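You operate a simulated robot arm through the tools that you are given. There is no shell and no other tool. Be economical: measure what you need, move in short steps, check, and stop when the job is done.

Carry out the task below with a simulated two-armed robot. There is one attempt and no reset: what you move stays moved.

## Task
On the top of the green bench, fold the cloth in half and then in half again.

Only the result counts: the job must be done as asked and must still hold three seconds after the hand-in. Knocking over, shifting, dropping, spilling or breaking anything else fails it. Flat cloth is picked up by pressing the open fingertips on it (5 to 10 N) and closing them slowly along it; thin cloth reads only 2 to 8 mm in the jaws.

## Robot
Two 7-joint arms with two-finger grippers on one trunk, on a base that drives. Base frame: it is fixed to the floor where the robot stands at the start and does not move with it; the origin is under the middle of the robot, x ahead of it, y to its left, z up; the surface under the hand at the start is at about z = 850. Units: mm, degrees, N and s.
The left shoulder is at the start at [78, 151, 963], the right one opposite. With the tool pointing down near the work surface each hand reaches from about 100 to 780 mm from the robot's upright axis, wherever it stands, measured 20 degrees to its own side. Places, roughly: top of the green bench [800, 400, 800]. Payload 2.54 kg a hand.
The TCP of each hand is the grasp point between the finger pads, 30 mm short of the fingertips. In the tool frame z runs along the fingers and y along their closing line. The gripper opens to 116 mm. The gripper's body begins 95 mm behind the TCP.
Orientation is that of the tool frame in the base frame, as [roll, pitch, yaw] about the fixed x, y, z axes, in that order (R = Rz(yaw) Ry(pitch) Rx(roll)). With the fingers straight down and closing along the base's y, the tool's x points along the base's -x, its y along +y and its z along -z.

## Interface
- The arms move only by the tool servo_tool. It takes "left_increments", "right_increments" or both (then of equal length, played together; a hand with none holds still); each is a list of rows, each a list of 7 numbers: the gripper command, from -1 (shut) to 1 (fully open), values between in proportion, then the shift along the tool's x, y, z in units of 100 mm (1.0 is 100 mm), then the turn, a rotation vector about the tool's x, y, z in units of 45 degrees (1.0 is 45 degrees). In form: [[jaw, dx, dy, dz, wx, wy, wz], ...]. A call has 1 to 12 rows; each row is the pose to reach, as a shift and turn from the pose commanded when the call began, along the tool's axes at that moment. A call with a number of a shift or a turn outside -1 to 1 is refused whole. Rows are played at 5 a second. More than 50 mm and 8.6 degrees between two rows, or a gripper value outside its range, and nothing of the call is played. A pose out of reach is approached as far as the arm can. The call stops where the force on the tool passes 40 N (or 10 N more than at its start, if that is more) or the arm is blocked; 0.2 s more then pass. The fingers move at their own pace (about 72 mm/s each) and stop on an object; they squeeze with about 41 N. The grip force told is the motor's: it shows also when the fingers shut on nothing. Time passes only in rows, and 0.2 s behind the last, so rows that repeat a pose let the fingers close. It gives the time, the measured TCP pose, the force on the tool (base axes), the opening and the grip force at its end, in the units of the frame above (readings bear some noise), with the torque about the TCP (base axes, N m) and any sound that the robot's microphone picked up.
- Cameras (640 x 400 px; columns grow to the right, rows downward): "scene" is now at [156.6, -31.8, 1119.9]; the picture's right is [-0.34, -0.94, 0.00], its down [-0.20, 0.07, -0.98] and it looks along [0.92, -0.33, -0.21] (base axes); focal length 214 px, centre (320, 200). "left" rides on the left gripper at [69, 15, -122] in its tool frame; the picture's right is [-0.21, 0.98, 0.00], its down [-0.83, -0.18, -0.53] and it looks along [-0.52, -0.11, 0.85] (tool axes); focal length 251 px, centre (320, 200). "right" rides on the right gripper at [69, -15, -122] in its tool frame; the picture's right is [0.22, 0.98, 0.00], its down [-0.83, 0.18, -0.53] and it looks along [-0.52, 0.11, 0.85] (tool axes); focal length 251 px, centre (320, 200). There is no depth. A picture from a camera that has moved, and an enlarged one, comes with that camera's place and axes in the base frame and with its lens.
- camera(camera): a new picture of that camera. The clock stands still meanwhile.
- slide_trunk(by): slides the trunk up (or, below 0, down) by that many mm; the arms and the scene camera ride with it, the base frame stays. It gives what a move gives, with no picture.
- roll_base(legs): drives the robot by 1 to 6 legs, each [ahead, left, turn to the left] in mm, mm and degrees, along the robot's own axes; the way and the turn of a leg run together, so that a leg with both is an arc; at most 1500 mm and 180 degrees a leg. The arms and the cameras ride along, it lands a little off, and it stops where it bumps. It gives what a move gives.
- pan_tilt(pan, tilt): turns the head with the scene camera to pan (to the left, within 80 degrees either way) and tilt (down, from -29 to 69), counted from straight ahead of the robot. It gives what a move gives.
- inspect(camera, box): a new picture of the part [left, top, right, bottom] of that camera's present view, enlarged. The clock stands still meanwhile.
- sign_off(): hands the job in; it is judged then, once.

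Go step by step. Nothing tells you exact positions but the pictures and the camera data: compare them with the known pose of the tool, close in by small moves and look again before you grip or let go. The budget is 120 turns and 100 pictures, counting those below and the enlarged ones. Unless the task says otherwise, let go and move clear before handing in, and close with one line.

The tools are called after "Call:" as name(argument=value, ...) on one line, values as JSON. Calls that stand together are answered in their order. servo_tool: Moves the arms, as the interface text tells. Its arguments: {"type":"object","properties":{"left_increments":{"type":"array"},"right_increments":{"type":"array"}},"required":[]} The other tools are called the same way: slide_trunk (by) slides the trunk up or down; roll_base (legs) drives the base; pan_tilt (pan, tilt) turns the head that bears the scene camera; camera (camera) takes a picture; inspect (camera, box) takes an enlarged picture of a part of a camera's view; sign_off () hands the job in.

At the start:

```text
clock: 0.0
left_eef_pos: [432.1, 212.4, 1009.0]
left_orientation: [179.9, 0.0, 179.9]
left_wrist_force: [0.4, -0.1, -0.5]
left_wrist_torque: [0.01, 0.01, 0.02]
left_grip_width: 116.0
left_finger_force: 0.1
right_eef_pos: [467.6, -114.1, 1069.4]
right_orientation: [180.0, 0.0, 180.0]
right_wrist_force: [-1.5, -0.5, -0.7]
right_wrist_torque: [-0.01, 0.04, 0.01]
right_grip_width: 115.8
right_finger_force: 0.1
trunk travel left (down, up): [-200.0, 89.0]
robot x, y, heading: [-1.0, 1.9, -0.2]
head pan, tilt: [-19.6, 12.1]
```

scene: 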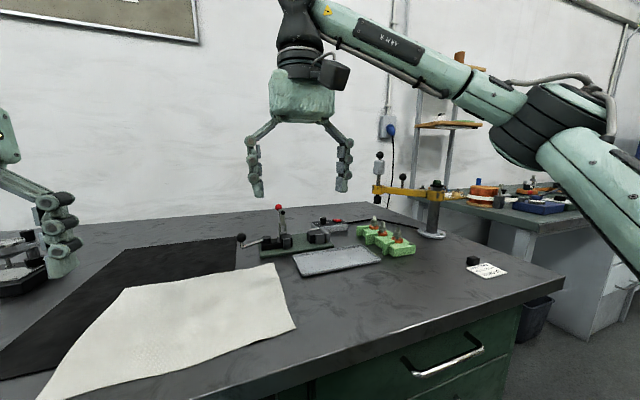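
right: 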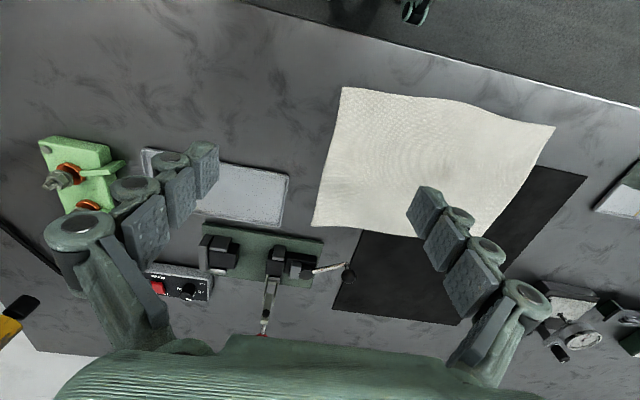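
left: 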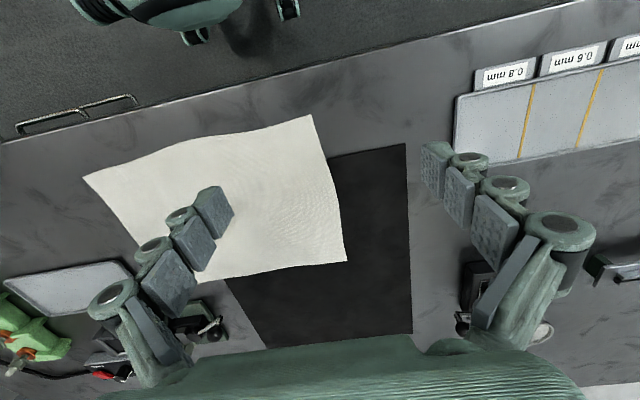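

The cloth lies on the bench top at z≈850. Its corners are at roughly (440,-93), (424,203), (653,207) and (662,-87). A fixture knob stands just beyond the far right corner. I'll look at it straight on before moving.

Call:
pan_tilt(pan=5, tilt=40)

Call:
camera(camera="scene")

```text
clock: 0.9
left_eef_pos: [431.8, 212.4, 1009.3]
left_orientation: [180.0, 0.1, 180.0]
left_wrist_force: [0.5, 0.3, -0.9]
left_wrist_torque: [-0.01, 0.01, 0.01]
left_grip_width: 115.9
left_finger_force: 0.0
right_eef_pos: [468.5, -114.8, 1068.7]
right_orientation: [179.9, 0.1, 179.9]
right_wrist_force: [-0.3, -1.0, 0.5]
right_wrist_torque: [0.01, -0.01, 0.01]
right_grip_width: 115.8
right_finger_force: 0.2
trunk travel left (down, up): [-200.0, 89.0]
robot x, y, heading: [-0.3, 1.2, -0.1]
head pan, tilt: [5.0, 40.0]
```

```text
96 pictures are left
camera scene: at [153.5, 6.8, 1075.7], right [0.09, -1.0, 0.0], down [-0.64, -0.06, -0.77], along [0.76, 0.07, -0.64], focal length 214 px, centre (320, 200)
```

scene: 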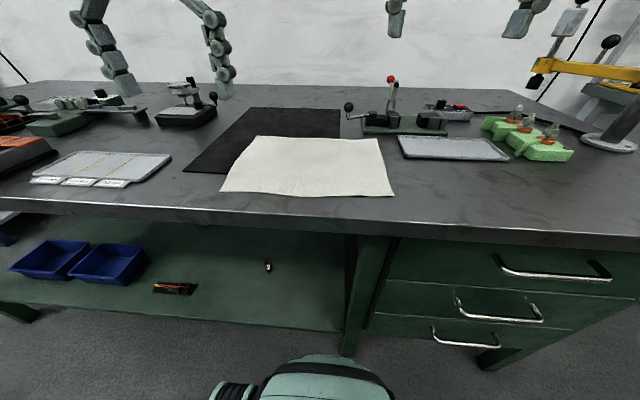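

The layout is confirmed: this is the green bench. The ball knob is near (683,-15,923) and clear of the corners I need. I'll fold the far edge onto the near edge, and first I'll bring both hands above the far corners with the jaws partly closed.

Call:
servo_tool(left_increments=[[0.3, -0.33, -0.05, 0.13, 0, 0, 0], [0, -0.66, -0.1, 0.26, 0, 0, 0], [-0.31, -1.0, -0.16, 0.4, 0, 0, 0]], right_increments=[[0.3, -0.3, 0.09, 0.2, 0, 0, 0], [0, -0.6, 0.18, 0.4, 0, 0, 0], [-0.31, -0.9, 0.27, 0.6, 0, 0, 0]])

Call:
servo_tool(left_increments=[[-0.31, -0.37, -0.05, 0.13, 0, 0, 0], [-0.31, -0.74, -0.1, 0.26, 0, 0, 0], [-0.31, -1.0, -0.16, 0.35, 0, 0, 0]], right_increments=[[-0.31, -0.3, 0.09, 0.2, 0, 0, 0], [-0.31, -0.6, 0.18, 0.4, 0, 0, 0], [-0.31, -0.92, 0.26, 0.7, 0, 0, 0]])

Call:
camera(camera="right")

Call:
camera(camera="left")

Call:
camera(camera="scene")

```text
clock: 1.7
left_eef_pos: [534.9, 196.0, 968.4]
left_orientation: [-179.9, 0.0, 180.0]
left_wrist_force: [-0.1, -0.3, 0.0]
left_wrist_torque: [0.0, 0.02, -0.03]
left_grip_width: 40.0
left_finger_force: 0.1
right_eef_pos: [559.2, -88.0, 1007.9]
right_orientation: [179.9, 0.0, 179.9]
right_wrist_force: [0.2, 0.0, 0.3]
right_wrist_torque: [-0.03, 0.04, 0.0]
right_grip_width: 39.9
right_finger_force: 0.1
trunk travel left (down, up): [-200.0, 89.0]
robot x, y, heading: [-0.1, -0.2, 0.1]
head pan, tilt: [5.0, 40.0]
```

```text
clock: 2.5
left_eef_pos: [622.0, 191.2, 930.4]
left_orientation: [-179.9, 0.3, -179.9]
left_wrist_force: [0.1, 0.1, 0.8]
left_wrist_torque: [-0.01, -0.03, 0.0]
left_grip_width: 40.1
left_finger_force: 0.0
left hand out of reach, approached as far as the arm can: row 3
right_eef_pos: [649.7, -61.9, 940.4]
right_orientation: [179.9, 0.1, 179.8]
right_wrist_force: [0.3, 0.4, 0.4]
right_wrist_torque: [0.0, 0.01, 0.02]
right_grip_width: 39.9
right_finger_force: 0.0
trunk travel left (down, up): [-200.0, 89.0]
robot x, y, heading: [-5.0, -0.7, 0.0]
head pan, tilt: [5.0, 40.0]
```

```text
95 pictures are left
camera right: at [582.0, -77.7, 1062.7], right [-0.21, 0.98, 0.0], down [0.83, 0.18, 0.54], along [0.52, 0.12, -0.84], focal length 251 px, centre (320, 200)
```

right: 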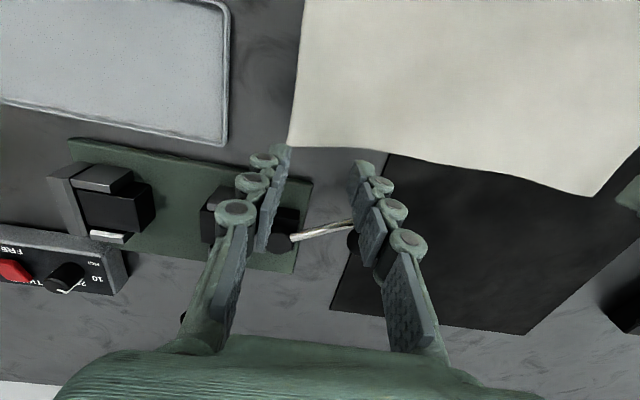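

```text
94 pictures are left
camera left: at [552.0, 206.6, 1053.0], right [0.21, 0.98, 0.0], down [0.82, -0.18, 0.54], along [0.52, -0.11, -0.84], focal length 251 px, centre (320, 200)
```

left: 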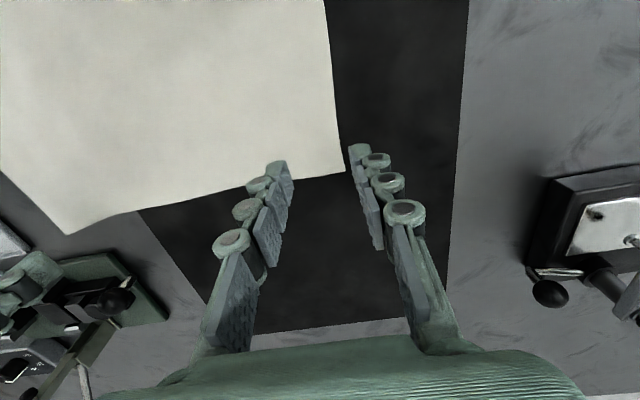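

```text
93 pictures are left
camera scene: at [153.2, 7.1, 1075.7], right [0.09, -1.0, 0.0], down [-0.64, -0.06, -0.77], along [0.76, 0.07, -0.64], focal length 214 px, centre (320, 200)
```

scene: 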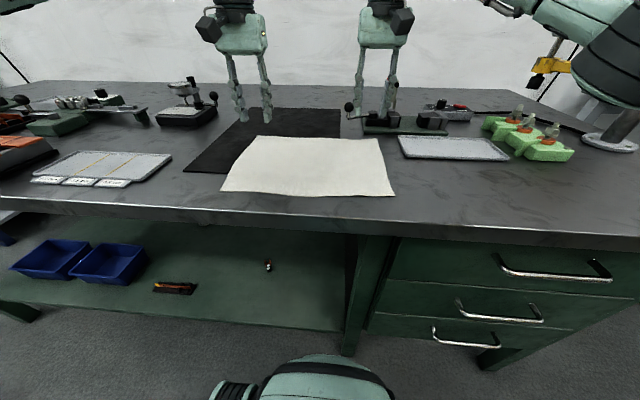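

The left hand stopped short at x=622. Raising the trunk should give it more reach, so I'll do that and try again.

Call:
slide_trunk(by=85)

Call:
servo_tool(left_increments=[[-0.31, -0.2, -0.03, 0, 0, 0, 0], [-0.31, -0.2, -0.06, 0.3, 0, 0, 0], [-0.31, -0.2, -0.08, 0.6, 0, 0, 0], [-0.31, -0.2, -0.08, 0.85, 0, 0, 0]], right_increments=[[-0.31, 0, 0, 0, 0, 0, 0], [-0.31, 0, 0, 0.3, 0, 0, 0], [-0.31, 0, 0, 0.6, 0, 0, 0], [-0.31, 0, 0, 0.9, 0, 0, 0]])

```text
clock: 3.7
left_eef_pos: [622.6, 190.4, 1016.0]
left_orientation: [-179.9, 0.2, -180.0]
left_wrist_force: [0.1, -0.1, -0.2]
left_wrist_torque: [0.03, 0.01, -0.01]
left_grip_width: 40.1
left_finger_force: 0.0
right_eef_pos: [650.7, -60.5, 1024.9]
right_orientation: [179.9, -0.1, 179.8]
right_wrist_force: [0.4, -0.3, -0.1]
right_wrist_torque: [0.02, 0.01, -0.02]
right_grip_width: 40.0
right_finger_force: 0.0
trunk travel left (down, up): [-285.0, 4.0]
robot x, y, heading: [0.6, -2.4, -0.2]
head pan, tilt: [5.0, 40.0]
```

```text
clock: 4.7
left_eef_pos: [633.8, 188.2, 929.7]
left_orientation: [-179.7, 0.4, -180.0]
left_wrist_force: [-0.2, -0.3, 0.8]
left_wrist_torque: [-0.03, 0.02, 0.01]
left_grip_width: 39.7
left_finger_force: 0.1
left hand out of reach, approached as far as the arm can: row 1, 2, 3, 4
right_eef_pos: [653.0, -61.2, 933.5]
right_orientation: [179.9, 0.0, 179.9]
right_wrist_force: [-0.4, 0.0, 0.3]
right_wrist_torque: [0.0, 0.0, -0.04]
right_grip_width: 39.9
right_finger_force: 0.1
trunk travel left (down, up): [-285.0, 4.0]
robot x, y, heading: [-2.0, 1.5, -0.0]
head pan, tilt: [5.0, 40.0]
```

The left hand is now 8 mm inside the edge, which is enough. I'll lower both hands to just above the cloth.

Call:
servo_tool(left_increments=[[-0.31, 0, -0.05, 0.2, 0, 0, 0], [-0.31, 0, -0.08, 0.36, 0, 0, 0], [-0.31, 0, -0.08, 0.44, 0, 0, 0]], right_increments=[[-0.31, 0, 0, 0.2, 0, 0, 0], [-0.31, 0, 0, 0.4, 0, 0, 0], [-0.31, 0, 0, 0.48, 0, 0, 0]])

Call:
camera(camera="right")

Call:
camera(camera="left")

```text
clock: 5.5
left_eef_pos: [627.4, 184.1, 887.0]
left_orientation: [-179.8, 0.4, 179.9]
left_wrist_force: [0.1, 0.0, -0.2]
left_wrist_torque: [-0.02, 0.02, 0.0]
left_grip_width: 39.9
left_finger_force: 0.0
left hand out of reach, approached as far as the arm can: row 1, 2, 3
right_eef_pos: [652.0, -60.6, 885.5]
right_orientation: [179.8, 0.0, 179.8]
right_wrist_force: [0.9, -0.1, -0.6]
right_wrist_torque: [-0.02, -0.01, -0.02]
right_grip_width: 40.1
right_finger_force: 0.2
trunk travel left (down, up): [-285.0, 4.0]
robot x, y, heading: [3.5, 1.3, 0.0]
head pan, tilt: [5.0, 40.0]
```

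```text
92 pictures are left
camera right: at [582.7, -77.9, 1008.7], right [-0.21, 0.98, 0.0], down [0.83, 0.18, 0.53], along [0.52, 0.12, -0.85], focal length 251 px, centre (320, 200)
```

right: 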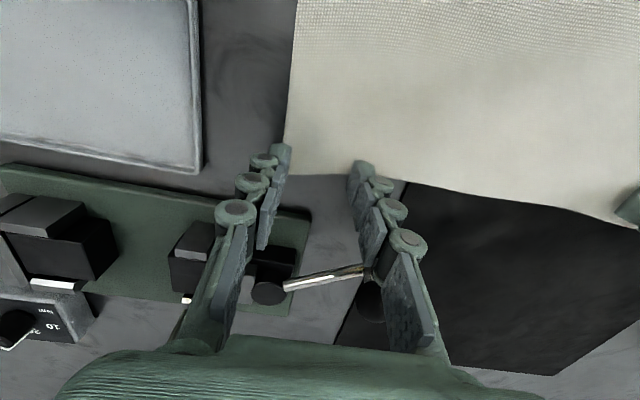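

```text
91 pictures are left
camera left: at [558.4, 199.9, 1009.2], right [0.21, 0.98, 0.0], down [0.82, -0.18, 0.54], along [0.53, -0.12, -0.84], focal length 251 px, centre (320, 200)
```

left: 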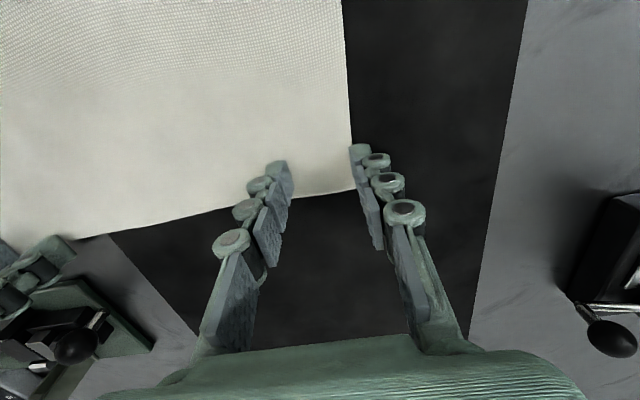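

The left arm is short of reach when vertical, so I'll tilt its fingers forward about 15° to gain some. The right hand holds still.

Call:
servo_tool(left_increments=[[-0.31, 0, -0.02, -0.05, 0, -0.17, 0], [-0.31, -0.05, -0.04, -0.05, 0, -0.34, 0], [-0.31, -0.1, -0.06, -0.03, 0, -0.34, 0]])

Call:
camera(camera="left")

```text
clock: 6.3
left_eef_pos: [637.3, 179.3, 889.7]
left_orientation: [-179.9, 15.5, -179.9]
left_wrist_force: [-0.6, 0.4, 0.5]
left_wrist_torque: [0.0, 0.05, 0.0]
left_grip_width: 40.1
left_finger_force: 0.0
right_eef_pos: [651.3, -61.5, 886.7]
right_orientation: [179.9, 0.1, 179.9]
right_wrist_force: [-0.9, 1.7, 0.1]
right_wrist_torque: [0.02, 0.0, -0.03]
right_grip_width: 39.9
right_finger_force: 0.0
trunk travel left (down, up): [-285.0, 4.0]
robot x, y, heading: [-2.3, 0.4, 0.1]
head pan, tilt: [5.0, 40.0]
```

```text
90 pictures are left
camera left: at [538.4, 193.9, 989.0], right [0.21, 0.98, 0.06], down [0.65, -0.18, 0.74], along [0.73, -0.12, -0.67], focal length 251 px, centre (320, 200)
```

left: 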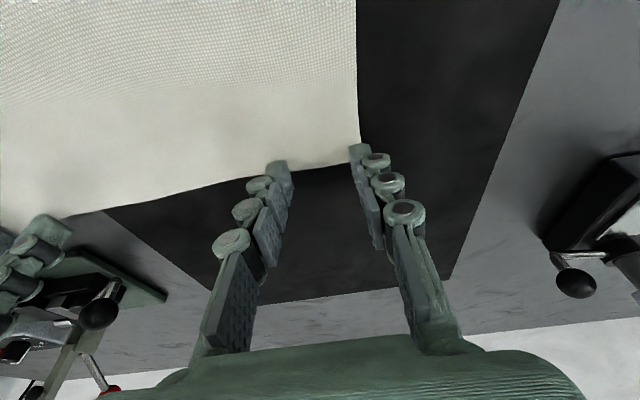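

Now I'll descend to first contact and read the forces.

Call:
servo_tool(left_increments=[[-0.31, 0.03, 0, 0.03, 0, 0, 0], [-0.31, 0.059, 0, 0.067, 0, 0, 0]], right_increments=[[-0.31, 0, 0, 0.04, 0, 0, 0], [-0.31, 0, 0, 0.07, 0, 0, 0]])

```text
clock: 6.9
left_eef_pos: [634.5, 177.9, 885.1]
left_orientation: [-179.8, 15.8, -179.9]
left_wrist_force: [5.0, 2.3, 12.2]
left_wrist_torque: [0.29, -0.1, -0.07]
left_grip_width: 40.9
left_finger_force: 0.6
right_eef_pos: [650.1, -60.3, 881.6]
right_orientation: [180.0, 0.2, 179.9]
right_wrist_force: [0.6, -0.5, 4.5]
right_wrist_torque: [-0.05, 0.0, -0.01]
right_grip_width: 40.0
right_finger_force: 0.0
trunk travel left (down, up): [-285.0, 4.0]
robot x, y, heading: [-0.3, -0.8, -0.2]
head pan, tilt: [5.0, 40.0]
```

Both hands are in contact. I'll even out the pressing forces to about 7–8 N and close the jaws slowly.

Call:
servo_tool(left_increments=[[-0.31, -0.003, 0, -0.012, 0, 0, 0], [-0.38, -0.003, 0, -0.012, 0, 0, 0], [-0.45, -0.003, 0, -0.012, 0, 0, 0], [-0.52, -0.003, 0, -0.012, 0, 0, 0], [-0.59, -0.003, 0, -0.012, 0, 0, 0], [-0.66, -0.003, 0, -0.012, 0, 0, 0], [-0.73, -0.003, 0, -0.012, 0, 0, 0], [-0.8, -0.003, 0, -0.012, 0, 0, 0], [-0.87, -0.003, 0, -0.012, 0, 0, 0], [-0.94, -0.003, 0, -0.012, 0, 0, 0], [-1, -0.003, 0, -0.012, 0, 0, 0], [-1, -0.003, 0, -0.012, 0, 0, 0]], right_increments=[[-0.31, 0, 0, 0.01, 0, 0, 0], [-0.38, 0, 0, 0.01, 0, 0, 0], [-0.45, 0, 0, 0.01, 0, 0, 0], [-0.52, 0, 0, 0.01, 0, 0, 0], [-0.59, 0, 0, 0.01, 0, 0, 0], [-0.66, 0, 0, 0.01, 0, 0, 0], [-0.73, 0, 0, 0.01, 0, 0, 0], [-0.8, 0, 0, 0.01, 0, 0, 0], [-0.87, 0, 0, 0.01, 0, 0, 0], [-0.94, 0, 0, 0.01, 0, 0, 0], [-1, 0, 0, 0.01, 0, 0, 0], [-1, 0, 0, 0.01, 0, 0, 0]])

Call:
camera(camera="right")

Call:
camera(camera="left")

```text
clock: 9.5
left_eef_pos: [631.7, 179.9, 884.9]
left_orientation: [-179.8, 15.5, 179.9]
left_wrist_force: [0.9, -3.3, -0.4]
left_wrist_torque: [-0.21, 0.08, -0.02]
left_grip_width: 3.0
left_finger_force: 29.9
right_eef_pos: [649.9, -61.3, 879.5]
right_orientation: [179.9, 0.1, 180.0]
right_wrist_force: [-1.0, 4.1, 14.3]
right_wrist_torque: [0.04, 0.05, -0.02]
right_grip_width: 3.2
right_finger_force: 35.7
trunk travel left (down, up): [-285.0, 4.0]
robot x, y, heading: [2.5, -1.3, 0.3]
head pan, tilt: [5.0, 40.0]
```

```text
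89 pictures are left
camera right: at [581.0, -77.2, 1002.2], right [-0.21, 0.98, 0.0], down [0.82, 0.18, 0.54], along [0.52, 0.12, -0.84], focal length 251 px, centre (320, 200)
```

right: 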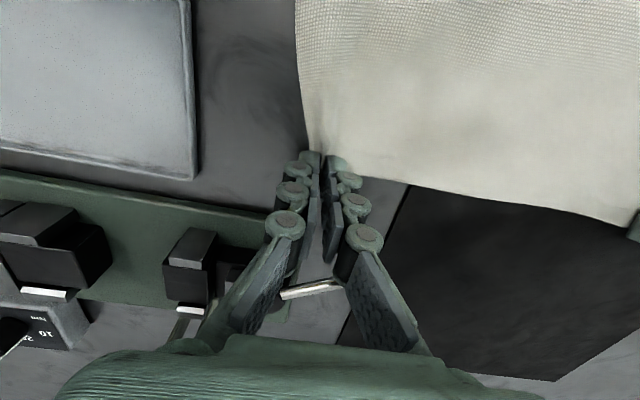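

```text
88 pictures are left
camera left: at [533.6, 194.2, 983.4], right [0.21, 0.98, 0.06], down [0.65, -0.18, 0.74], along [0.73, -0.12, -0.67], focal length 251 px, centre (320, 200)
```

left: 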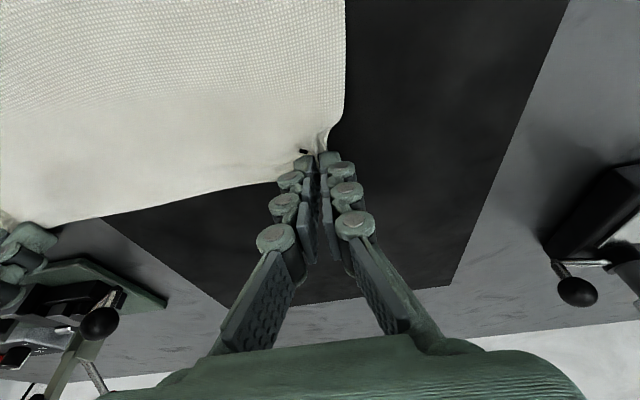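

Both jaws read about 3 mm with cloth puckered into them. I'll lift slightly and check the hold.

Call:
servo_tool(left_increments=[[-1, 0.0, 0, -0.2, 0, 0, 0], [-1, 0.04, 0, -0.42, 0, 0, 0]], right_increments=[[-1, 0.05, 0, -0.2, 0, 0, 0], [-1, 0.15, 0, -0.4, 0, 0, 0]])

Call:
camera(camera="scene")

```text
clock: 10.1
left_eef_pos: [618.1, 177.4, 923.6]
left_orientation: [-179.8, 15.5, -180.0]
left_wrist_force: [-1.0, -5.5, 2.7]
left_wrist_torque: [-0.2, -0.04, -0.02]
left_grip_width: 1.4
left_finger_force: 33.3
right_eef_pos: [634.9, -60.1, 918.9]
right_orientation: [179.9, 0.1, 179.9]
right_wrist_force: [0.8, 5.9, -1.7]
right_wrist_torque: [0.14, 0.01, -0.04]
right_grip_width: 4.0
right_finger_force: 36.0
trunk travel left (down, up): [-285.0, 4.0]
robot x, y, heading: [-0.0, -1.8, -0.2]
head pan, tilt: [5.0, 40.0]
```

```text
87 pictures are left
camera scene: at [152.9, 6.9, 1160.6], right [0.09, -1.0, 0.0], down [-0.64, -0.06, -0.77], along [0.76, 0.07, -0.64], focal length 214 px, centre (320, 200)
```

scene: 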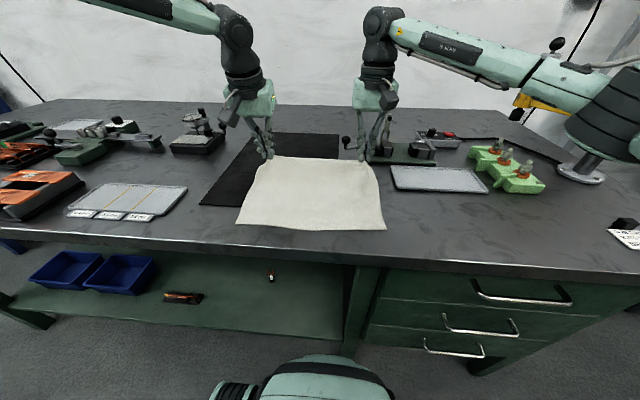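

The edge is held by both hands and the cloth hasn't shifted. I'll carry it up and over toward the near edge, tilting the fingers as it goes.

Call:
servo_tool(left_increments=[[-1, 0.123, -0.03, -0.194, 0, 0, 0], [-1, 0.227, -0.04, -0.377, 0, 0, 0], [-1, 0.38, -0.04, -0.49, 0, 0, 0], [-1, 0.54, -0.04, -0.6, 0, 0, 0], [-1, 0.78, -0.04, -0.665, 0, 0, 0]], right_increments=[[-1, 0.18, 0.03, -0.18, 0, -0.056, 0], [-1, 0.345, 0.04, -0.36, 0, -0.111, 0], [-1, 0.53, 0.04, -0.42, 0, -0.166, 0], [-1, 0.72, 0.04, -0.486, 0, -0.222, 0], [-1, 0.98, 0.04, -0.48, 0, -0.311, 0]])

Call:
camera(camera="scene")

```text
clock: 11.3
left_eef_pos: [525.3, 175.2, 966.2]
left_orientation: [-179.9, 15.5, -179.9]
left_wrist_force: [-3.0, 0.7, 5.0]
left_wrist_torque: [-0.09, -0.06, -0.04]
left_grip_width: 0.1
left_finger_force: 25.3
right_eef_pos: [535.9, -57.4, 966.3]
right_orientation: [179.9, 14.3, 179.9]
right_wrist_force: [0.5, 1.0, 0.0]
right_wrist_torque: [0.05, -0.03, 0.03]
right_grip_width: 6.0
right_finger_force: 33.5
trunk travel left (down, up): [-285.0, 4.0]
robot x, y, heading: [0.2, 0.4, -0.1]
head pan, tilt: [5.0, 40.0]
```

```text
86 pictures are left
camera scene: at [152.6, 6.9, 1160.8], right [0.09, -1.0, 0.0], down [-0.64, -0.06, -0.77], along [0.76, 0.07, -0.64], focal length 214 px, centre (320, 200)
```

scene: 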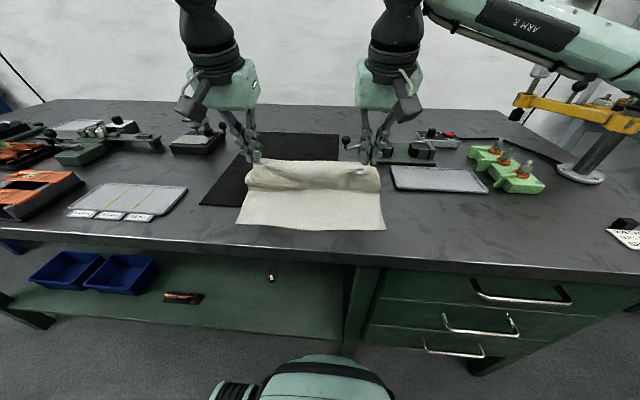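

The left jaw now reads 0.1 mm, so it may have slipped. I'll zoom in before going on.

Call:
inspect(camera="scene", box=[220, 120, 400, 240])

Call:
camera(camera="left")

```text
3.33 times, centred on (310, 180) of scene
camera zoom: at [152.6, 6.9, 1160.8], right [0.09, -1.0, 0.0], down [-0.64, -0.06, -0.77], along [0.76, 0.07, -0.64], focal length 715 px, centre (353, 267)
```

zoom: 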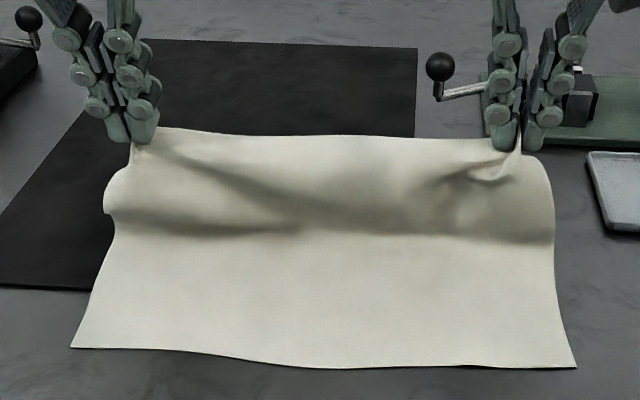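

```text
84 pictures are left
camera left: at [425.8, 190.5, 1066.1], right [0.21, 0.98, 0.06], down [0.65, -0.18, 0.74], along [0.73, -0.12, -0.67], focal length 251 px, centre (320, 200)
```

left: 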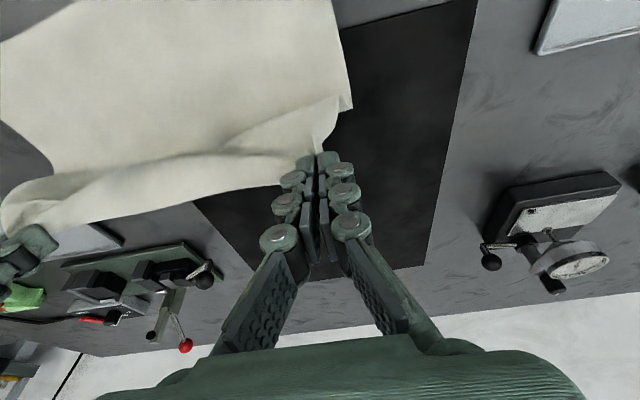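

The left hand still holds the corner by the tips. I'll continue gently down to the near edge.

Call:
servo_tool(left_increments=[[-1, 0.165, 0, -0.005, 0, -0.039, 0], [-1, 0.33, 0, -0.011, 0, -0.078, 0], [-1, 0.48, 0, 0.03, 0, -0.133, 0], [-1, 0.627, 0, 0.073, 0, -0.189, 0], [-1, 0.75, 0, 0.13, 0, -0.234, 0], [-1, 0.867, 0.01, 0.193, 0, -0.278, 0], [-1, 0.94, 0.02, 0.26, 0, -0.322, 0], [-1, 1.0, 0.03, 0.34, 0, -0.367, 0]], right_increments=[[-1, 0.158, 0, 0, 0, -0.052, 0], [-1, 0.317, 0, 0.001, 0, -0.104, 0], [-1, 0.46, 0, 0.045, 0, -0.16, 0], [-1, 0.603, 0, 0.093, 0, -0.216, 0], [-1, 0.72, 0, 0.155, 0, -0.26, 0], [-1, 0.83, -0.01, 0.22, 0, -0.304, 0], [-1, 0.92, -0.02, 0.29, 0, -0.35, 0], [-1, 1.0, -0.03, 0.371, 0, -0.393, 0]])

Call:
camera(camera="scene")

Call:
camera(camera="left")

Call:
camera(camera="right")

```text
clock: 13.1
left_eef_pos: [445.0, 176.9, 908.2]
left_orientation: [-179.7, 31.9, -179.8]
left_wrist_force: [2.6, -3.9, -1.9]
left_wrist_torque: [-0.37, 0.02, -0.23]
left_grip_width: 1.9
left_finger_force: 29.7
left hand out of reach, approached as far as the arm can: row 8
right_eef_pos: [449.2, -59.7, 906.4]
right_orientation: [179.9, 31.8, 180.0]
right_wrist_force: [-1.4, 3.6, 1.7]
right_wrist_torque: [-0.1, 0.02, -0.05]
right_grip_width: 3.0
right_finger_force: 36.2
trunk travel left (down, up): [-285.0, 4.0]
robot x, y, heading: [-1.0, 0.1, -0.0]
head pan, tilt: [5.0, 40.0]
```

```text
83 pictures are left
camera scene: at [153.5, 7.0, 1160.6], right [0.09, -1.0, 0.0], down [-0.64, -0.06, -0.77], along [0.76, 0.07, -0.64], focal length 214 px, centre (320, 200)
```

scene: 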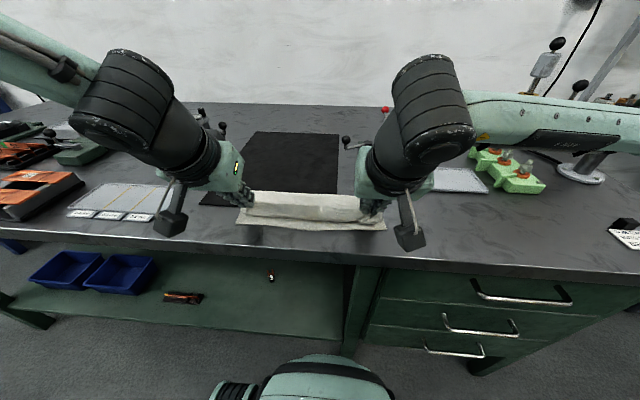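

```text
82 pictures are left
camera left: at [322.0, 191.9, 975.6], right [0.18, 0.98, 0.11], down [0.42, -0.18, 0.89], along [0.89, -0.12, -0.44], focal length 251 px, centre (320, 200)
```

left: 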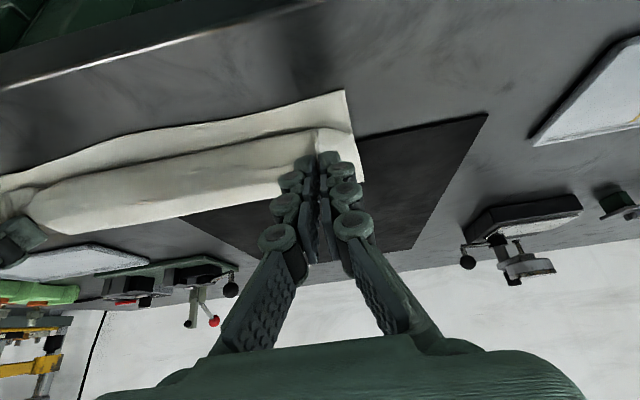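

```text
81 pictures are left
camera right: at [326.8, -76.3, 974.6], right [-0.18, 0.98, -0.11], down [0.42, 0.18, 0.89], along [0.89, 0.11, -0.44], focal length 251 px, centre (320, 200)
```

right: 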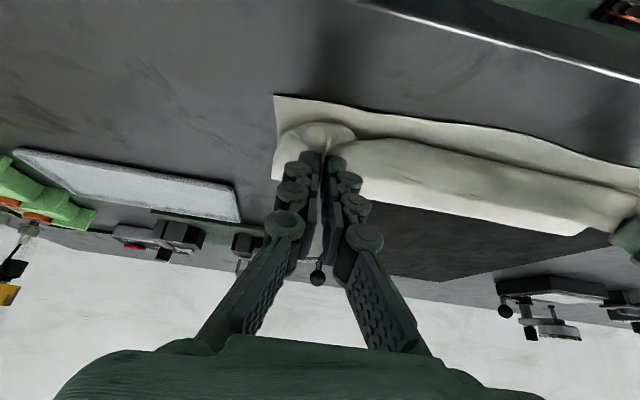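

The left wrist is near a limit at this tilt. I'll reduce its tilt while finishing the move and lower both edges onto the near edge.

Call:
servo_tool(left_increments=[[-1, 0.05, 0.01, 0.0, 0, 0.09, 0], [-1, 0.12, 0.02, 0.02, 0, 0.18, 0], [-1, 0.18, 0.03, 0.04, 0, 0.264, 0], [-1, 0.225, 0.03, 0.072, 0, 0.264, 0]], right_increments=[[-1, 0.04, 0, 0.02, 0, 0, 0], [-1, 0.09, 0, 0.05, 0, 0, 0], [-1, 0.14, 0, 0.08, 0, 0, 0], [-1, 0.177, 0, 0.113, 0, 0, 0]])

Call:
camera(camera="left")

Call:
camera(camera="right")

Call:
inspect(camera="scene", box=[220, 150, 410, 260])

```text
clock: 14.1
left_eef_pos: [429.5, 179.0, 890.9]
left_orientation: [-179.8, 20.2, -179.8]
left_wrist_force: [-0.4, -1.5, 1.0]
left_wrist_torque: [-0.06, -0.01, -0.05]
left_grip_width: 3.3
left_finger_force: 29.8
right_eef_pos: [439.9, -58.6, 887.8]
right_orientation: [179.9, 31.8, 179.9]
right_wrist_force: [3.0, 5.1, -2.4]
right_wrist_torque: [0.45, 0.06, 0.3]
right_grip_width: 2.5
right_finger_force: 29.5
trunk travel left (down, up): [-285.0, 4.0]
robot x, y, heading: [-0.7, 2.7, -0.2]
head pan, tilt: [5.0, 40.0]
```

```text
80 pictures are left
camera left: at [323.2, 194.9, 981.4], right [0.2, 0.98, 0.07], down [0.59, -0.18, 0.79], along [0.78, -0.12, -0.61], focal length 251 px, centre (320, 200)
```

left: 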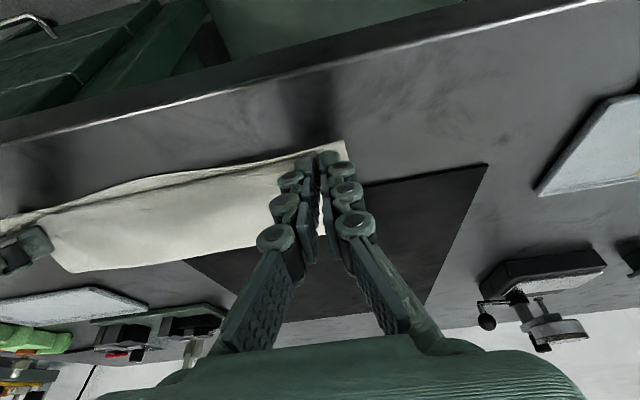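

```text
79 pictures are left
camera right: at [318.0, -76.0, 956.3], right [-0.18, 0.98, -0.11], down [0.42, 0.18, 0.89], along [0.89, 0.11, -0.44], focal length 251 px, centre (320, 200)
```

right: 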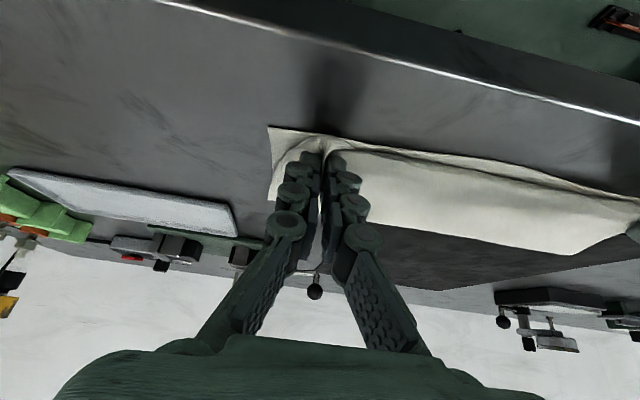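

```text
3.37 times, centred on (315, 205) of scene
camera zoom: at [153.3, 6.9, 1160.7], right [0.09, -1.0, 0.0], down [-0.64, -0.06, -0.77], along [0.76, 0.07, -0.64], focal length 722 px, centre (337, 183)
```

zoom: 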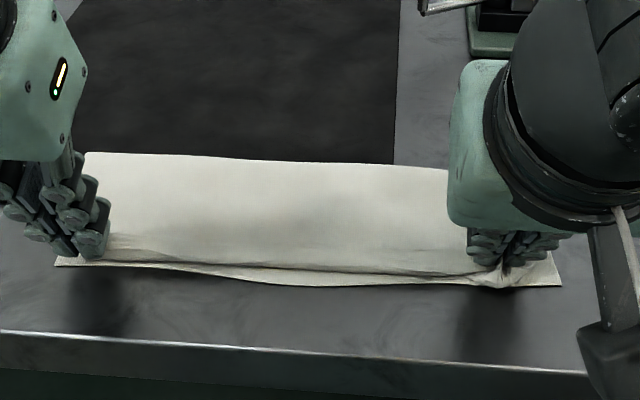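

The fold is nearly aligned. I'll nudge the right side about 7 mm nearer and outward, lower both hands, and then open the jaws a little.

Call:
servo_tool(left_increments=[[-1, 0.007, 0.03, 0.02, 0, 0, 0], [-1, 0.014, 0.05, 0.038, 0, 0, 0], [-0.9, 0.014, 0.05, 0.038, 0, 0, 0], [-0.8, 0.014, 0.05, 0.038, 0, 0, 0], [-0.7, 0.014, 0.05, 0.038, 0, 0, 0], [-0.7, 0.014, 0.05, 0.038, 0, 0, 0]], right_increments=[[-1, 0.03, -0.03, -0.01, 0, 0, 0], [-1, 0.07, -0.06, -0.02, 0, 0, 0], [-0.9, 0.07, -0.06, -0.02, 0, 0, 0], [-0.8, 0.07, -0.06, -0.02, 0, 0, 0], [-0.7, 0.07, -0.06, -0.02, 0, 0, 0], [-0.7, 0.07, -0.06, -0.02, 0, 0, 0]])

Call:
inspect(camera="scene", box=[220, 150, 410, 260])

Call:
camera(camera="right")

```text
clock: 15.5
left_eef_pos: [430.7, 184.2, 885.9]
left_orientation: [-179.8, 20.0, -179.9]
left_wrist_force: [-0.5, -0.6, 0.5]
left_wrist_torque: [0.01, 0.02, -0.01]
left_grip_width: 17.2
left_finger_force: 0.1
right_eef_pos: [432.6, -65.7, 885.0]
right_orientation: [179.9, 31.7, 180.0]
right_wrist_force: [-0.8, 0.1, 0.4]
right_wrist_torque: [-0.03, 0.0, 0.02]
right_grip_width: 17.6
right_finger_force: 0.2
trunk travel left (down, up): [-285.0, 4.0]
robot x, y, heading: [2.8, 5.6, -0.2]
head pan, tilt: [5.0, 40.0]
```

```text
3.37 times, centred on (315, 205) of scene
camera zoom: at [153.5, 6.9, 1160.6], right [0.09, -1.0, 0.0], down [-0.64, -0.06, -0.77], along [0.76, 0.07, -0.64], focal length 722 px, centre (337, 183)
```

zoom: 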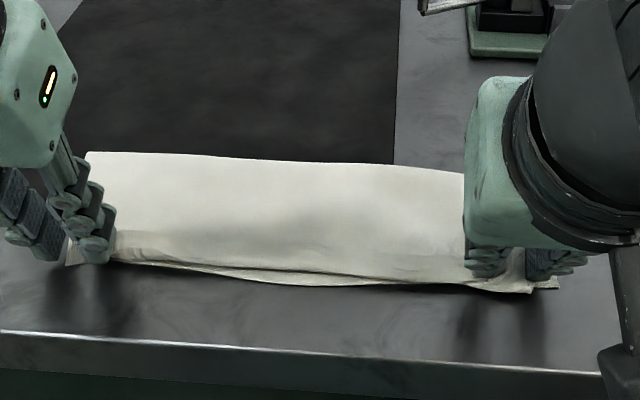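

```text
76 pictures are left
camera right: at [311.1, -82.2, 953.9], right [-0.18, 0.98, -0.11], down [0.42, 0.18, 0.89], along [0.89, 0.11, -0.44], focal length 251 px, centre (320, 200)
```

right: 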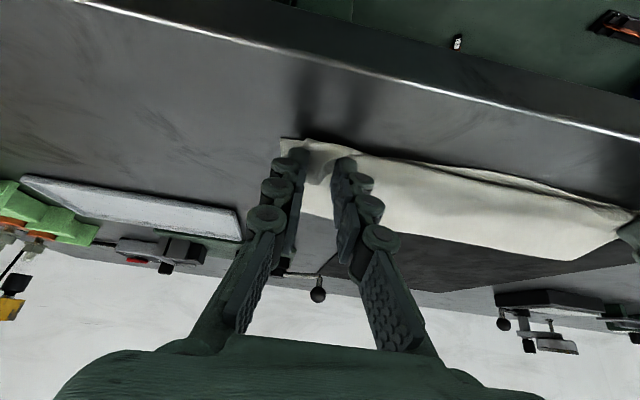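

The jaws are released. I'll withdraw up along the fingers, bring the tools vertical, and look.

Call:
servo_tool(left_increments=[[-0.6, 0, 0, -0.1, 0, 0, 0], [-0.5, 0, 0, -0.3, 0, 0.1, 0], [-0.4, 0, 0, -0.6, 0, 0.25, 0], [-0.4, 0, 0, -0.9, 0, 0.44, 0]], right_increments=[[-0.6, 0, 0, -0.1, 0, 0, 0], [-0.5, 0, 0, -0.3, 0, 0.16, 0], [-0.4, 0, 0, -0.6, 0, 0.34, 0], [-0.4, 0, 0, -0.9, 0, 0.52, 0], [-0.4, 0, 0, -1.0, 0, 0.7, 0]])

```text
refused: give rows for one hand, or as many for the one as for the other
```

Call:
servo_tool(left_increments=[[-0.6, 0, 0, -0.1, 0, 0, 0], [-0.5, 0, 0, -0.3, 0, 0.1, 0], [-0.4, 0, 0, -0.6, 0, 0.25, 0], [-0.4, 0, 0, -0.9, 0, 0.35, 0], [-0.4, 0, 0, -1.0, 0, 0.44, 0]], right_increments=[[-0.6, 0, 0, -0.1, 0, 0, 0], [-0.5, 0, 0, -0.3, 0, 0.16, 0], [-0.4, 0, 0, -0.6, 0, 0.34, 0], [-0.4, 0, 0, -0.9, 0, 0.52, 0], [-0.4, 0, 0, -1.0, 0, 0.7, 0]])

Call:
servo_tool(left_increments=[[-0.4, 0, 0.4, -0.2, 0, 0, 0], [-0.4, 0, 0.8, -0.4, 0, 0, 0]], right_increments=[[-0.4, 0, -0.4, -0.2, 0, 0, 0], [-0.4, 0, -0.8, -0.4, 0, 0, 0]])

Call:
inspect(camera="scene", box=[220, 150, 410, 260])

Call:
camera(camera="left")

Call:
camera(camera="right")

```text
clock: 16.7
left_eef_pos: [394.1, 185.0, 979.6]
left_orientation: [-179.8, 0.1, 180.0]
left_wrist_force: [-0.5, -0.6, 0.4]
left_wrist_torque: [0.0, 0.03, 0.01]
left_grip_width: 34.8
left_finger_force: 0.0
right_eef_pos: [380.3, -65.2, 970.5]
right_orientation: [179.9, 0.1, 179.9]
right_wrist_force: [0.0, 0.4, -1.1]
right_wrist_torque: [0.01, 0.01, 0.02]
right_grip_width: 34.6
right_finger_force: 0.0
trunk travel left (down, up): [-285.0, 4.0]
robot x, y, heading: [-2.1, 1.4, -0.1]
head pan, tilt: [5.0, 40.0]
```

```text
clock: 17.3
left_eef_pos: [394.6, 266.5, 1020.5]
left_orientation: [-180.0, 0.3, 180.0]
left_wrist_force: [0.3, 0.0, -0.5]
left_wrist_torque: [0.02, 0.04, -0.04]
left_grip_width: 34.7
left_finger_force: 0.0
right_eef_pos: [379.9, -146.0, 1010.9]
right_orientation: [179.9, 0.1, -180.0]
right_wrist_force: [0.1, -0.1, -0.4]
right_wrist_torque: [0.04, -0.01, 0.03]
right_grip_width: 34.8
right_finger_force: 0.1
trunk travel left (down, up): [-285.0, 4.0]
robot x, y, heading: [0.2, 1.1, 0.1]
head pan, tilt: [5.0, 40.0]
```

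```text
3.37 times, centred on (315, 205) of scene
camera zoom: at [153.0, 6.9, 1160.7], right [0.09, -1.0, 0.0], down [-0.64, -0.06, -0.77], along [0.76, 0.07, -0.64], focal length 722 px, centre (337, 183)
```

zoom: 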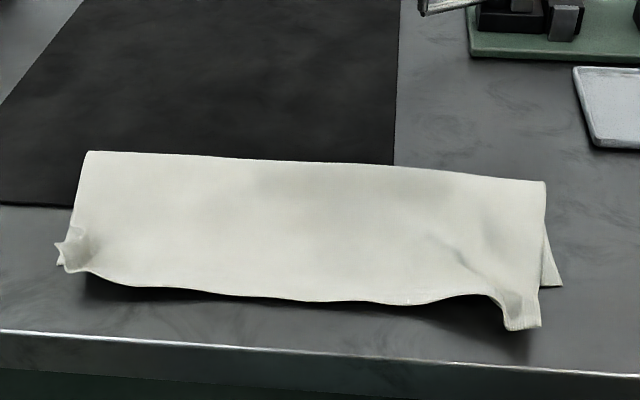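

```text
74 pictures are left
camera left: at [325.5, 281.4, 1142.5], right [0.22, 0.98, 0.0], down [0.82, -0.18, 0.54], along [0.53, -0.12, -0.84], focal length 251 px, centre (320, 200)
```

left: 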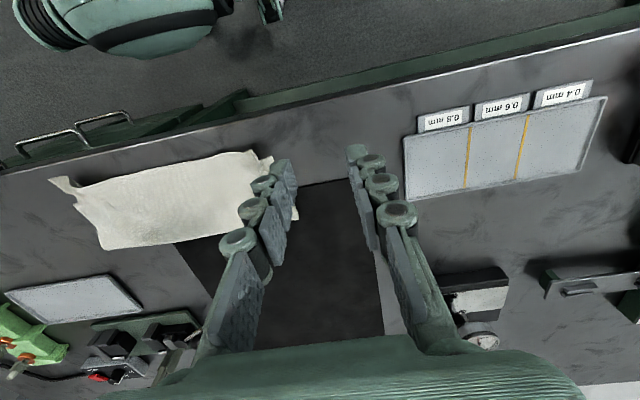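

```text
73 pictures are left
camera right: at [311.0, -162.6, 1133.0], right [-0.21, 0.98, 0.0], down [0.82, 0.18, 0.54], along [0.53, 0.12, -0.84], focal length 251 px, centre (320, 200)
```

right: 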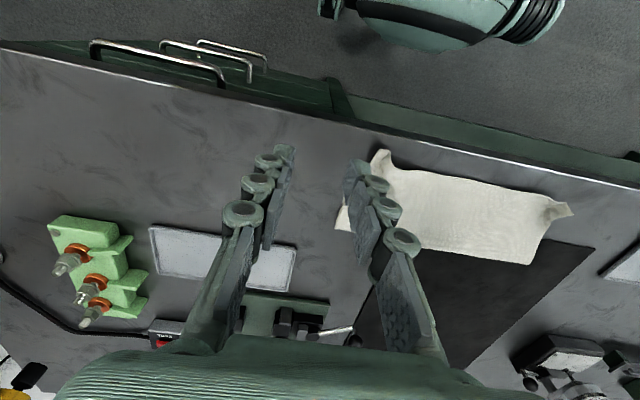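

The withdrawal dragged the top layer. Its right near corner now overhangs by about 30 mm, at roughly (408,-75), with a small pucker. I'll move the right hand over it to regrip it and set it back.

Call:
servo_tool(right_increments=[[-0.4, -0.1, 0.3, 0.1, 0, 0, 0], [-0.4, -0.2, 0.55, 0.3, 0, 0, 0], [-0.4, -0.33, 0.82, 0.6, 0, 0, 0]])

Call:
camera(camera="right")

```text
clock: 18.1
left_eef_pos: [396.1, 266.2, 1021.0]
left_orientation: [-179.8, 0.3, 179.9]
left_wrist_force: [-0.3, -1.0, -0.6]
left_wrist_torque: [-0.02, -0.02, -0.01]
left_grip_width: 34.9
left_finger_force: 0.0
right_eef_pos: [413.5, -63.3, 950.4]
right_orientation: [-180.0, 0.2, 179.9]
right_wrist_force: [-0.1, -0.2, 0.0]
right_wrist_torque: [0.0, 0.01, 0.02]
right_grip_width: 34.7
right_finger_force: 0.0
trunk travel left (down, up): [-285.0, 4.0]
robot x, y, heading: [2.2, 3.1, -0.2]
head pan, tilt: [5.0, 40.0]
```

```text
72 pictures are left
camera right: at [345.1, -79.5, 1072.5], right [-0.21, 0.98, 0.0], down [0.82, 0.18, 0.54], along [0.52, 0.11, -0.84], focal length 251 px, centre (320, 200)
```

right: 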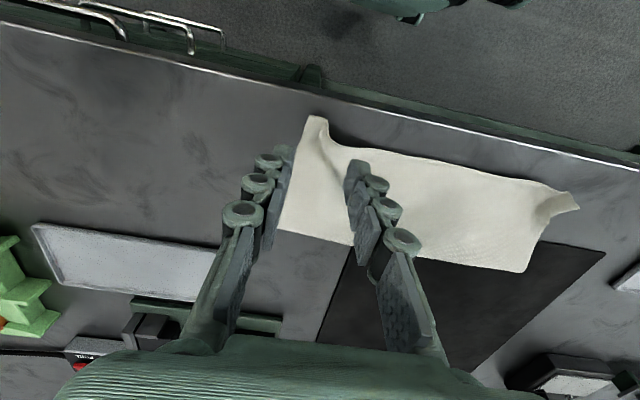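

The whole top layer sits about 20–25 mm too near. I'll bring the left hand over its corner as well, so both hands can regrip and re-lay the edge.

Call:
servo_tool(left_increments=[[-0.4, -0.1, -0.25, 0.2, 0, 0, 0], [-0.4, -0.2, -0.5, 0.45, 0, 0, 0], [-0.4, -0.28, -0.72, 0.7, 0, 0, 0]])

Call:
camera(camera="left")

Call:
inspect(camera="scene", box=[220, 150, 410, 260])

```text
clock: 18.9
left_eef_pos: [424.8, 192.0, 949.8]
left_orientation: [-179.9, 0.3, -180.0]
left_wrist_force: [-1.1, 0.4, 0.1]
left_wrist_torque: [0.02, 0.03, -0.01]
left_grip_width: 34.9
left_finger_force: 0.1
right_eef_pos: [413.0, -63.7, 949.3]
right_orientation: [179.9, 0.1, 179.9]
right_wrist_force: [-0.4, 0.0, -0.3]
right_wrist_torque: [-0.04, 0.0, 0.05]
right_grip_width: 34.9
right_finger_force: 0.1
trunk travel left (down, up): [-285.0, 4.0]
robot x, y, heading: [0.7, 0.1, -0.1]
head pan, tilt: [5.0, 40.0]
```

```text
71 pictures are left
camera left: at [354.5, 208.5, 1072.2], right [0.21, 0.98, 0.0], down [0.82, -0.18, 0.54], along [0.53, -0.12, -0.84], focal length 251 px, centre (320, 200)
```

left: 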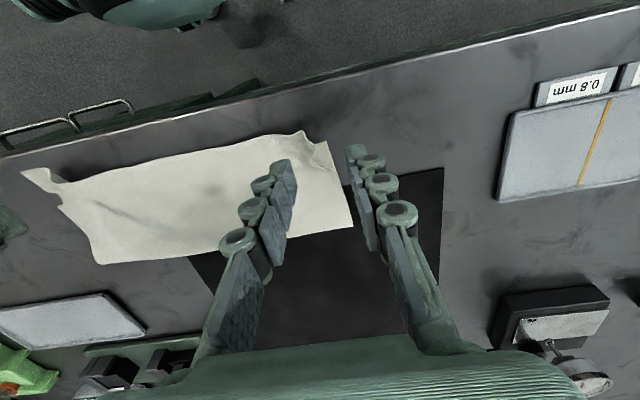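

```text
3.37 times, centred on (315, 205) of scene
camera zoom: at [153.9, 6.6, 1160.5], right [0.09, -1.0, 0.0], down [-0.64, -0.06, -0.77], along [0.76, 0.07, -0.64], focal length 722 px, centre (337, 183)
```

zoom: 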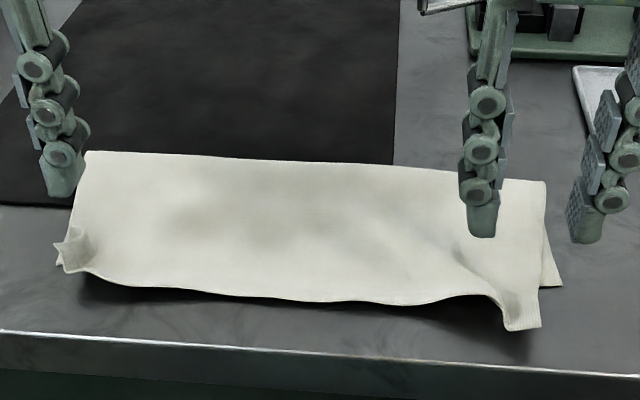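

I'll lower both hands so they straddle the corner bumps just above the bench, with light contact.

Call:
servo_tool(left_increments=[[-0.4, -0.03, -0.05, 0.3, 0, 0, 0], [-0.4, -0.03, -0.11, 0.6, 0, 0, 0], [-0.4, -0.03, -0.11, 0.66, 0, 0, 0]], right_increments=[[-0.4, 0, 0, 0.3, 0, 0, 0], [-0.4, 0, 0, 0.6, 0, 0, 0], [-0.4, 0, 0, 0.67, 0, 0, 0]])

Call:
camera(camera="left")

Call:
camera(camera="right")

```text
clock: 19.7
left_eef_pos: [427.4, 182.9, 885.4]
left_orientation: [-179.8, 0.3, -179.9]
left_wrist_force: [0.3, -0.6, -0.6]
left_wrist_torque: [-0.01, -0.01, 0.0]
left_grip_width: 34.7
left_finger_force: 0.0
right_eef_pos: [413.9, -64.1, 883.1]
right_orientation: [179.9, 0.3, -180.0]
right_wrist_force: [-0.1, 0.1, 0.6]
right_wrist_torque: [0.03, 0.02, -0.01]
right_grip_width: 35.0
right_finger_force: 0.0
trunk travel left (down, up): [-285.0, 4.0]
robot x, y, heading: [-0.9, 3.5, 0.1]
head pan, tilt: [5.0, 40.0]
```

```text
69 pictures are left
camera left: at [357.6, 197.3, 1006.4], right [0.21, 0.98, 0.0], down [0.82, -0.18, 0.54], along [0.53, -0.12, -0.84], focal length 251 px, centre (320, 200)
```

left: 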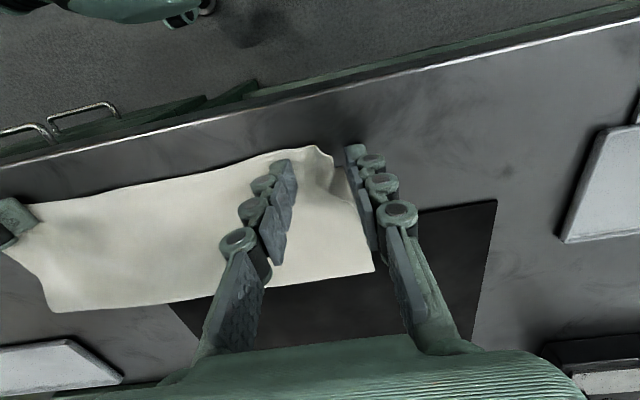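

```text
68 pictures are left
camera right: at [345.3, -80.3, 1006.1], right [-0.21, 0.98, 0.0], down [0.82, 0.18, 0.54], along [0.53, 0.12, -0.84], focal length 251 px, centre (320, 200)
```

right: 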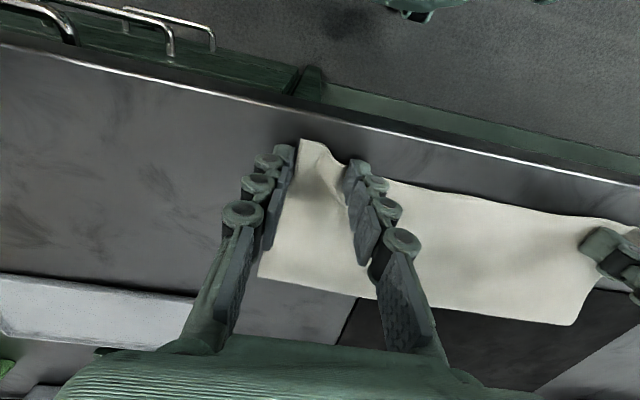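

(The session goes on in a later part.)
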